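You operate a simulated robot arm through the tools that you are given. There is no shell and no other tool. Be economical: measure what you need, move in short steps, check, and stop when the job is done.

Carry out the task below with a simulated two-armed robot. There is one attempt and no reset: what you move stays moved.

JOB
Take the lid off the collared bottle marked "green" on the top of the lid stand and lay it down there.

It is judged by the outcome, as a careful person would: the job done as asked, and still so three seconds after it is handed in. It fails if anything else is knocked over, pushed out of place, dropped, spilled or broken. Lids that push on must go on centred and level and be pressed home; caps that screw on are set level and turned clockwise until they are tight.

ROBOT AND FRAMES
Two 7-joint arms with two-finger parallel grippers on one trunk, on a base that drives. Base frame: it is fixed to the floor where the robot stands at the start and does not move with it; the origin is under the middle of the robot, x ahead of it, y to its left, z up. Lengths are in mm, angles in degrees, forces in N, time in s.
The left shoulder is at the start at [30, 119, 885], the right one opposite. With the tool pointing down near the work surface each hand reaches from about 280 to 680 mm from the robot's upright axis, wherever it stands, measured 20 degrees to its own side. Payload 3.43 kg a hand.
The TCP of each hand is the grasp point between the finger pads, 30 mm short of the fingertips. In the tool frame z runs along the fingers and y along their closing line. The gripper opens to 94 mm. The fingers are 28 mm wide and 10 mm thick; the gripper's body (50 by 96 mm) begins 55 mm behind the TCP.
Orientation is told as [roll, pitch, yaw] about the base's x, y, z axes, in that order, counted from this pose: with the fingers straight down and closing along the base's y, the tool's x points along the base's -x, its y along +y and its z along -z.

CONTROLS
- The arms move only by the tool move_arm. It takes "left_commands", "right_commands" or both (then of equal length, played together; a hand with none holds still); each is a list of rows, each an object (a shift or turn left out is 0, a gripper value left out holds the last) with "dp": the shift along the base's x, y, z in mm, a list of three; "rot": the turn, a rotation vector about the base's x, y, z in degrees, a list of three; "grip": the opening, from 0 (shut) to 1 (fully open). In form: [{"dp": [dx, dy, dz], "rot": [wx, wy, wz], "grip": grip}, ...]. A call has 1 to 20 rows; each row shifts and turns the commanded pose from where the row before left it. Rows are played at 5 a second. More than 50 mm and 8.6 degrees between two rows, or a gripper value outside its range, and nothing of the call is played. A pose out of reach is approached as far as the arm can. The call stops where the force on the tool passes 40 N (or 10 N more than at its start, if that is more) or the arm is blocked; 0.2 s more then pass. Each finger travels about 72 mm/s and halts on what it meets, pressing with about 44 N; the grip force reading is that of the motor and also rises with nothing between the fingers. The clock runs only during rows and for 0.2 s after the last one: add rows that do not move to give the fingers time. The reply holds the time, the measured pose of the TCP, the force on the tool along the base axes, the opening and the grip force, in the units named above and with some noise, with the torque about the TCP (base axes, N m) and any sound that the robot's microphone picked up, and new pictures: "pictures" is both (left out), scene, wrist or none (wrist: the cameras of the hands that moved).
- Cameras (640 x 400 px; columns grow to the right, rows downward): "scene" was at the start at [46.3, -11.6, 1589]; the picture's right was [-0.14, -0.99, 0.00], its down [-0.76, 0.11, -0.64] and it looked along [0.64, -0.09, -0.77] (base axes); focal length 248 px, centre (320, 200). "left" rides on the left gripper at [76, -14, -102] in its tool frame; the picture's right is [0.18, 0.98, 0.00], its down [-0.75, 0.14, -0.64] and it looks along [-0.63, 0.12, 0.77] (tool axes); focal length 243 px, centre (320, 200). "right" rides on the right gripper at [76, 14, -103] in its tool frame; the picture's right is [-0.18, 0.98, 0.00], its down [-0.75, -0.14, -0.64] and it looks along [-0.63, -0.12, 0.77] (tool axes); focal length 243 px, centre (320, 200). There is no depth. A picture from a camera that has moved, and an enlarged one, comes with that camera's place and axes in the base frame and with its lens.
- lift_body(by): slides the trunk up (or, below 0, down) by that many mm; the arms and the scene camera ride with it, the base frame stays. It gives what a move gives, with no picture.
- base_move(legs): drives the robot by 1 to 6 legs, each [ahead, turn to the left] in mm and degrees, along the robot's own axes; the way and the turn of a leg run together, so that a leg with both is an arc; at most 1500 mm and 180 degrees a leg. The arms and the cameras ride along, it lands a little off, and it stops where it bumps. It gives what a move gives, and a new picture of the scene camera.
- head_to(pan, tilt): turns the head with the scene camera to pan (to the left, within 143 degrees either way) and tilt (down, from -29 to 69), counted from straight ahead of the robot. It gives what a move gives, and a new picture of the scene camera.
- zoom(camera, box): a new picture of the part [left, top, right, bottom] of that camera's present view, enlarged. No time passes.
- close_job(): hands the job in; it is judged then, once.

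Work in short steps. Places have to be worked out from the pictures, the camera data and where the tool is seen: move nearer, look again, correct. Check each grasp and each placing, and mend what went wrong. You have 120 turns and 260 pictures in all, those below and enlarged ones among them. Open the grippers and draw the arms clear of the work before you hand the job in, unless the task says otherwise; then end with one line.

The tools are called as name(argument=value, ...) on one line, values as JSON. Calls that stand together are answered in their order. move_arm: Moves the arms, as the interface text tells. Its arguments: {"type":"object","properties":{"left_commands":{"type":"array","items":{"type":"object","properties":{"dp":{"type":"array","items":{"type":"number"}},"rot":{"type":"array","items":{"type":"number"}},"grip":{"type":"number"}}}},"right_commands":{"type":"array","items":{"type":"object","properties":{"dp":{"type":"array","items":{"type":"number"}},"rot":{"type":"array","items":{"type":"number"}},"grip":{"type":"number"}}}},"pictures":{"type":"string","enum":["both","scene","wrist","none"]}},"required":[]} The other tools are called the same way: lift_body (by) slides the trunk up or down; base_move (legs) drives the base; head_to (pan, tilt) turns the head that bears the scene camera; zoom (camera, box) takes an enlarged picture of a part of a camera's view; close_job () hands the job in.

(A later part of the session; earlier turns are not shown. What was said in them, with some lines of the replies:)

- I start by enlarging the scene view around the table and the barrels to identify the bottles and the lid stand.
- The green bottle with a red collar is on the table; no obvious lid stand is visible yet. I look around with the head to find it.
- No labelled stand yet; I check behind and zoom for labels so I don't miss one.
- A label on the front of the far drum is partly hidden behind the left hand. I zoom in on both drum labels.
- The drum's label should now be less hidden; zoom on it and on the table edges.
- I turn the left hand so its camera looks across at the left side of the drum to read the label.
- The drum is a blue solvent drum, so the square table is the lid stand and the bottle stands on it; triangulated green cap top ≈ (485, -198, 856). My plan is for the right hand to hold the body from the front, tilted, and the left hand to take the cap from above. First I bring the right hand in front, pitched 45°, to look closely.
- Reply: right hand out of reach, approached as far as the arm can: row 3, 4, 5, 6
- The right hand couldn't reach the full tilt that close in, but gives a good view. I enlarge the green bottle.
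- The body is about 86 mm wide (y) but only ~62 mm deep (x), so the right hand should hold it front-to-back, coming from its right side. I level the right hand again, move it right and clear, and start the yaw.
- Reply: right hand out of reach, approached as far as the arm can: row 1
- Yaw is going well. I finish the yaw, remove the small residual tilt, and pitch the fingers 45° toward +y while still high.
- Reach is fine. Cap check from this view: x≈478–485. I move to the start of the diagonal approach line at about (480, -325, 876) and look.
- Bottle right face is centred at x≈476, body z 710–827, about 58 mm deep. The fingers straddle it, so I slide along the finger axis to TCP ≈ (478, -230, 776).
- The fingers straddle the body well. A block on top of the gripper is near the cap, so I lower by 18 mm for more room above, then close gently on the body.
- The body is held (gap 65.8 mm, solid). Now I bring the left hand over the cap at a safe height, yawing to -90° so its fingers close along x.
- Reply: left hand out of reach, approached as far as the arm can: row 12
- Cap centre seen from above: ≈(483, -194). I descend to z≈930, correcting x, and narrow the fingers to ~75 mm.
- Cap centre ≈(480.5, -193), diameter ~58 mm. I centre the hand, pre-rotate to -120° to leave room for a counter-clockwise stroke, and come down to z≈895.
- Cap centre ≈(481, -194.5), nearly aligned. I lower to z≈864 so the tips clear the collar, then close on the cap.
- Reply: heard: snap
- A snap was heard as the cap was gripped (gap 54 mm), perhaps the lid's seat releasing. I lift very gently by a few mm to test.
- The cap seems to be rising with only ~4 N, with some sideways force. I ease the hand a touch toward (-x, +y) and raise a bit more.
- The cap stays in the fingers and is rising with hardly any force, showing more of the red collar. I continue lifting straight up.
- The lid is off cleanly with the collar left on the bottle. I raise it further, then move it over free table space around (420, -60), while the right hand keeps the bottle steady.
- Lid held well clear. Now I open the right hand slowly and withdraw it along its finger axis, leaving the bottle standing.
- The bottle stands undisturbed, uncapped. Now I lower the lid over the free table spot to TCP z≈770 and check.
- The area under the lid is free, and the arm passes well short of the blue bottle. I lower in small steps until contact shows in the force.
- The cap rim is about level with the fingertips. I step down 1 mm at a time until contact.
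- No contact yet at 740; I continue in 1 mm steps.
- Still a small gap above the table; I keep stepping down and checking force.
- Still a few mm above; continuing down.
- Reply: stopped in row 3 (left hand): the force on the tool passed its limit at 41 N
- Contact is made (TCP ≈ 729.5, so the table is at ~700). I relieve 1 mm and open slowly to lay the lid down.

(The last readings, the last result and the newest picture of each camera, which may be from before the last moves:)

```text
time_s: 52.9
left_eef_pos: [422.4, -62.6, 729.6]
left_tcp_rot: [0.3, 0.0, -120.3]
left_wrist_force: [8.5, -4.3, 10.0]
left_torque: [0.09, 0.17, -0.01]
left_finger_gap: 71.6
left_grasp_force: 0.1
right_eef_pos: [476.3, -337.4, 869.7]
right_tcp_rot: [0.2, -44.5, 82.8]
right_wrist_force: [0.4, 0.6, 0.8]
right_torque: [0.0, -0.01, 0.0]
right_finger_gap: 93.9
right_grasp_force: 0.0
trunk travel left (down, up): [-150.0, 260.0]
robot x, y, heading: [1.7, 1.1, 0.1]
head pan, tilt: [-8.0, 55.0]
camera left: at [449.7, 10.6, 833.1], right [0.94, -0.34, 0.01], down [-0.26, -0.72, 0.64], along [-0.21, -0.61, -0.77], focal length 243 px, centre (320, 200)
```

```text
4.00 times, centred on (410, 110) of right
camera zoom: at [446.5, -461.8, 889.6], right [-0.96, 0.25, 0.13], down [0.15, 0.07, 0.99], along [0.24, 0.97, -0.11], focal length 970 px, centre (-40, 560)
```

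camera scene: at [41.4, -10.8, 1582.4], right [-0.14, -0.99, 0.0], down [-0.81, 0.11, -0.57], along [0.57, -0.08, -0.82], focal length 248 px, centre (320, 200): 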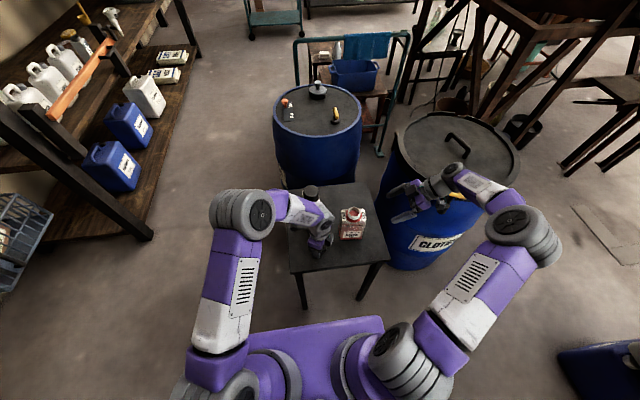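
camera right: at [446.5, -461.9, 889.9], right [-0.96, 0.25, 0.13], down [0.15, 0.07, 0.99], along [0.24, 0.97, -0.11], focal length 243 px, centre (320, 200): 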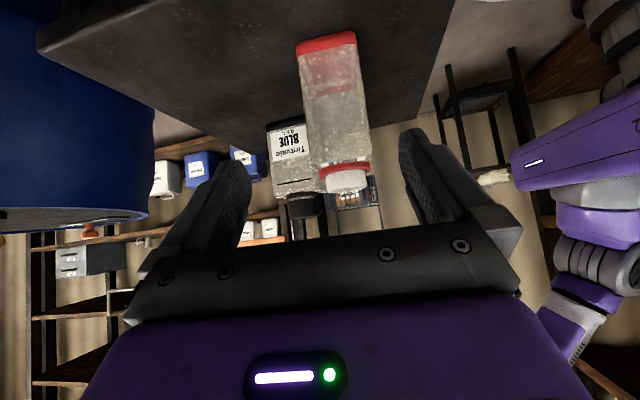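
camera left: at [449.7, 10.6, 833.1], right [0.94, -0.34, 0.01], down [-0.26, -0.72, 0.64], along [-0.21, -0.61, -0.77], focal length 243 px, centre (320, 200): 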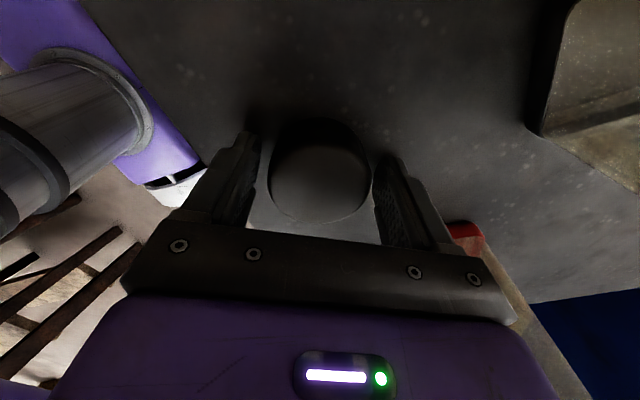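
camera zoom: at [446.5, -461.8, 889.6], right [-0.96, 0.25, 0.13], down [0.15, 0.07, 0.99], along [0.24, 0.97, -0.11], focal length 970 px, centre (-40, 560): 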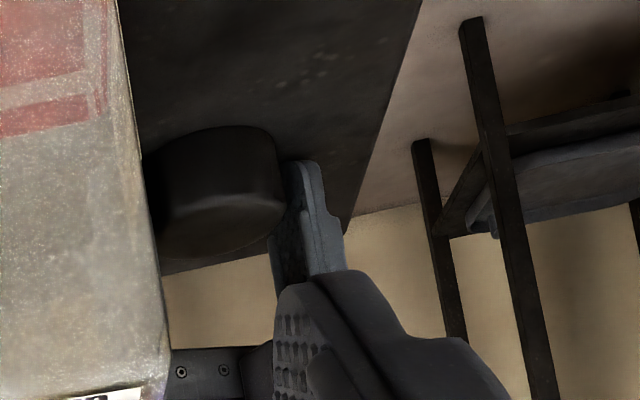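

The lid rests flat on the table, free between the fingers. I raise the left hand straight up, slowly at first.

move_arm(left_commands=[{"dp": [0, 0, 2]}, {"dp": [0, 0, 4]}, {"grip": 0.86, "dp": [0, 0, 10]}, {"dp": [0, 0, 25]}, {"dp": [0, 0, 40]}, {"dp": [0, 0, 45]}, {"dp": [0, 0, 45]}, {"dp": [0, 0, 45]}, {}], pictures="both")

zoom(camera="right", box=[260, 0, 500, 160])

```text
time_s: 54.9
left_eef_pos: [421.2, -61.8, 945.2]
left_tcp_rot: [0.1, 0.0, -120.4]
left_wrist_force: [-0.1, 0.8, 0.1]
left_torque: [0.02, 0.02, 0.0]
left_finger_gap: 81.0
left_grasp_force: 0.0
right_eef_pos: [476.9, -337.6, 869.8]
right_tcp_rot: [0.2, -44.4, 82.8]
right_wrist_force: [0.2, -0.4, 0.1]
right_torque: [-0.02, 0.04, 0.0]
right_finger_gap: 94.3
right_grasp_force: 0.1
trunk travel left (down, up): [-150.0, 260.0]
robot x, y, heading: [1.5, -2.8, 0.3]
head pan, tilt: [-8.0, 55.0]
camera scene: at [41.6, -10.9, 1582.4], right [-0.14, -0.99, 0.0], down [-0.81, 0.11, -0.57], along [0.57, -0.08, -0.82], focal length 248 px, centre (320, 200)
camera left: at [448.6, 10.6, 1048.5], right [0.94, -0.34, 0.0], down [-0.26, -0.72, 0.64], along [-0.22, -0.6, -0.77], focal length 243 px, centre (320, 200)
```

scene: 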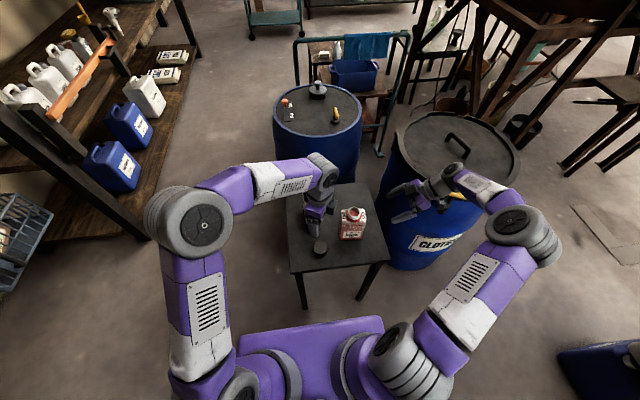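
left: 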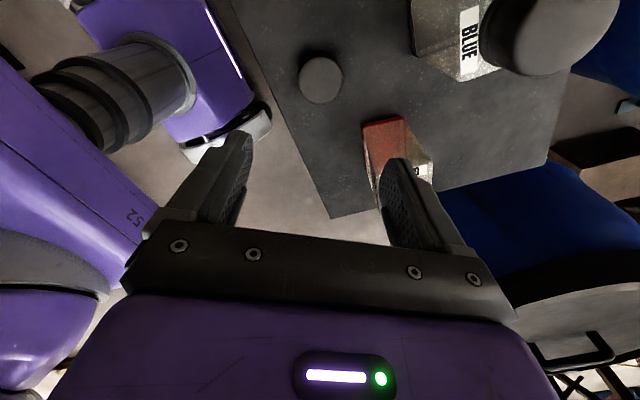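

```text
2.50 times, centred on (380, 80) of right
camera zoom: at [446.6, -461.6, 889.5], right [-0.96, 0.25, 0.13], down [0.15, 0.07, 0.99], along [0.24, 0.97, -0.11], focal length 606 px, centre (170, 500)
```

zoom: 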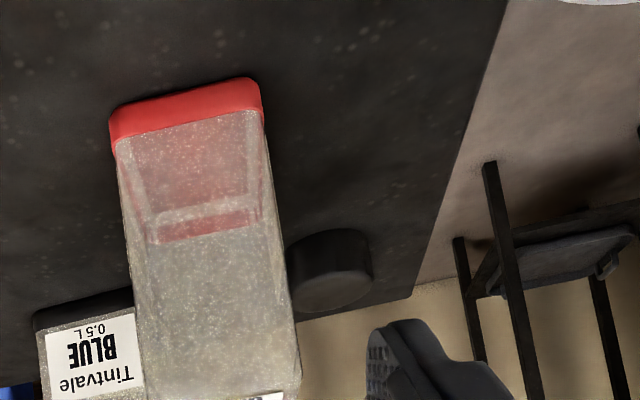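

The lid lies flat on the stand, well inside its edges. I draw both arms clear and take a last look.

move_arm(left_commands=[{"dp": [0, 0, 45]}, {"dp": [0, 0, 45]}, {"dp": [0, 45, 0]}, {"dp": [0, 45, 0]}, {"dp": [0, 45, 0]}, {"dp": [0, 45, 0]}, {"dp": [0, 45, 0]}, {"dp": [0, 45, 0]}, {}], right_commands=[{"dp": [0, -10, 25]}, {"dp": [0, -10, 25]}, {"dp": [0, -10, 25]}, {}, {}, {}, {}, {}, {}], pictures="scene")

zoom(camera="scene", box=[270, 170, 400, 280])

```text
time_s: 56.9
left_eef_pos: [420.2, 205.9, 1035.7]
left_tcp_rot: [0.3, 0.0, -120.4]
left_wrist_force: [-0.3, -0.4, 0.4]
left_torque: [-0.01, 0.01, -0.04]
left_finger_gap: 80.7
left_grasp_force: 0.1
right_eef_pos: [476.2, -366.3, 944.8]
right_tcp_rot: [0.2, -44.4, 82.7]
right_wrist_force: [-0.2, 0.2, 0.1]
right_torque: [0.01, -0.01, -0.02]
right_finger_gap: 93.9
right_grasp_force: 0.2
trunk travel left (down, up): [-150.0, 260.0]
robot x, y, heading: [-1.7, -0.2, -0.2]
head pan, tilt: [-8.0, 55.0]
camera scene: at [41.5, -11.2, 1582.4], right [-0.14, -0.99, 0.0], down [-0.81, 0.11, -0.57], along [0.57, -0.08, -0.82], focal length 248 px, centre (320, 200)
```

scene: 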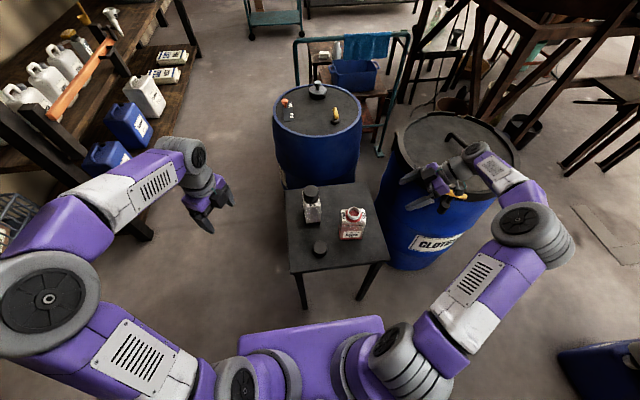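

```text
3.64 times, centred on (335, 225) of scene
camera zoom: at [41.5, -11.2, 1582.4], right [-0.14, -0.99, 0.0], down [-0.81, 0.11, -0.57], along [0.57, -0.08, -0.82], focal length 902 px, centre (266, 109)
```

zoom: 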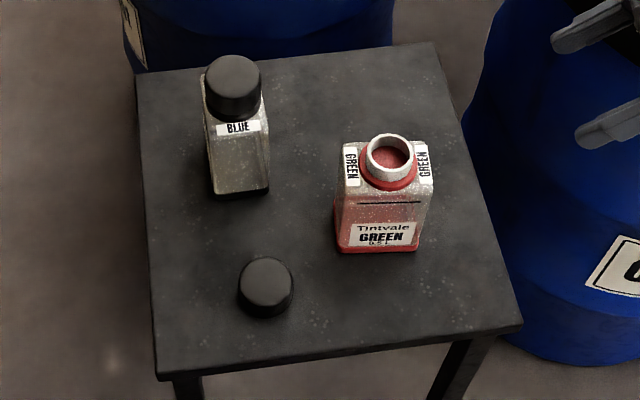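

The lid lies on the stand, both bottles stand in place, and the arms are clear with their grippers open. I hand the job in.

close_job()

```text
The job is handed in.
```

The lid is off the collared "green" bottle and lying flat on the table the bottles stand on, which I took to be the lid stand because nothing in view was labelled as one; both bottles are still upright and nothing else was knocked over or spilled.
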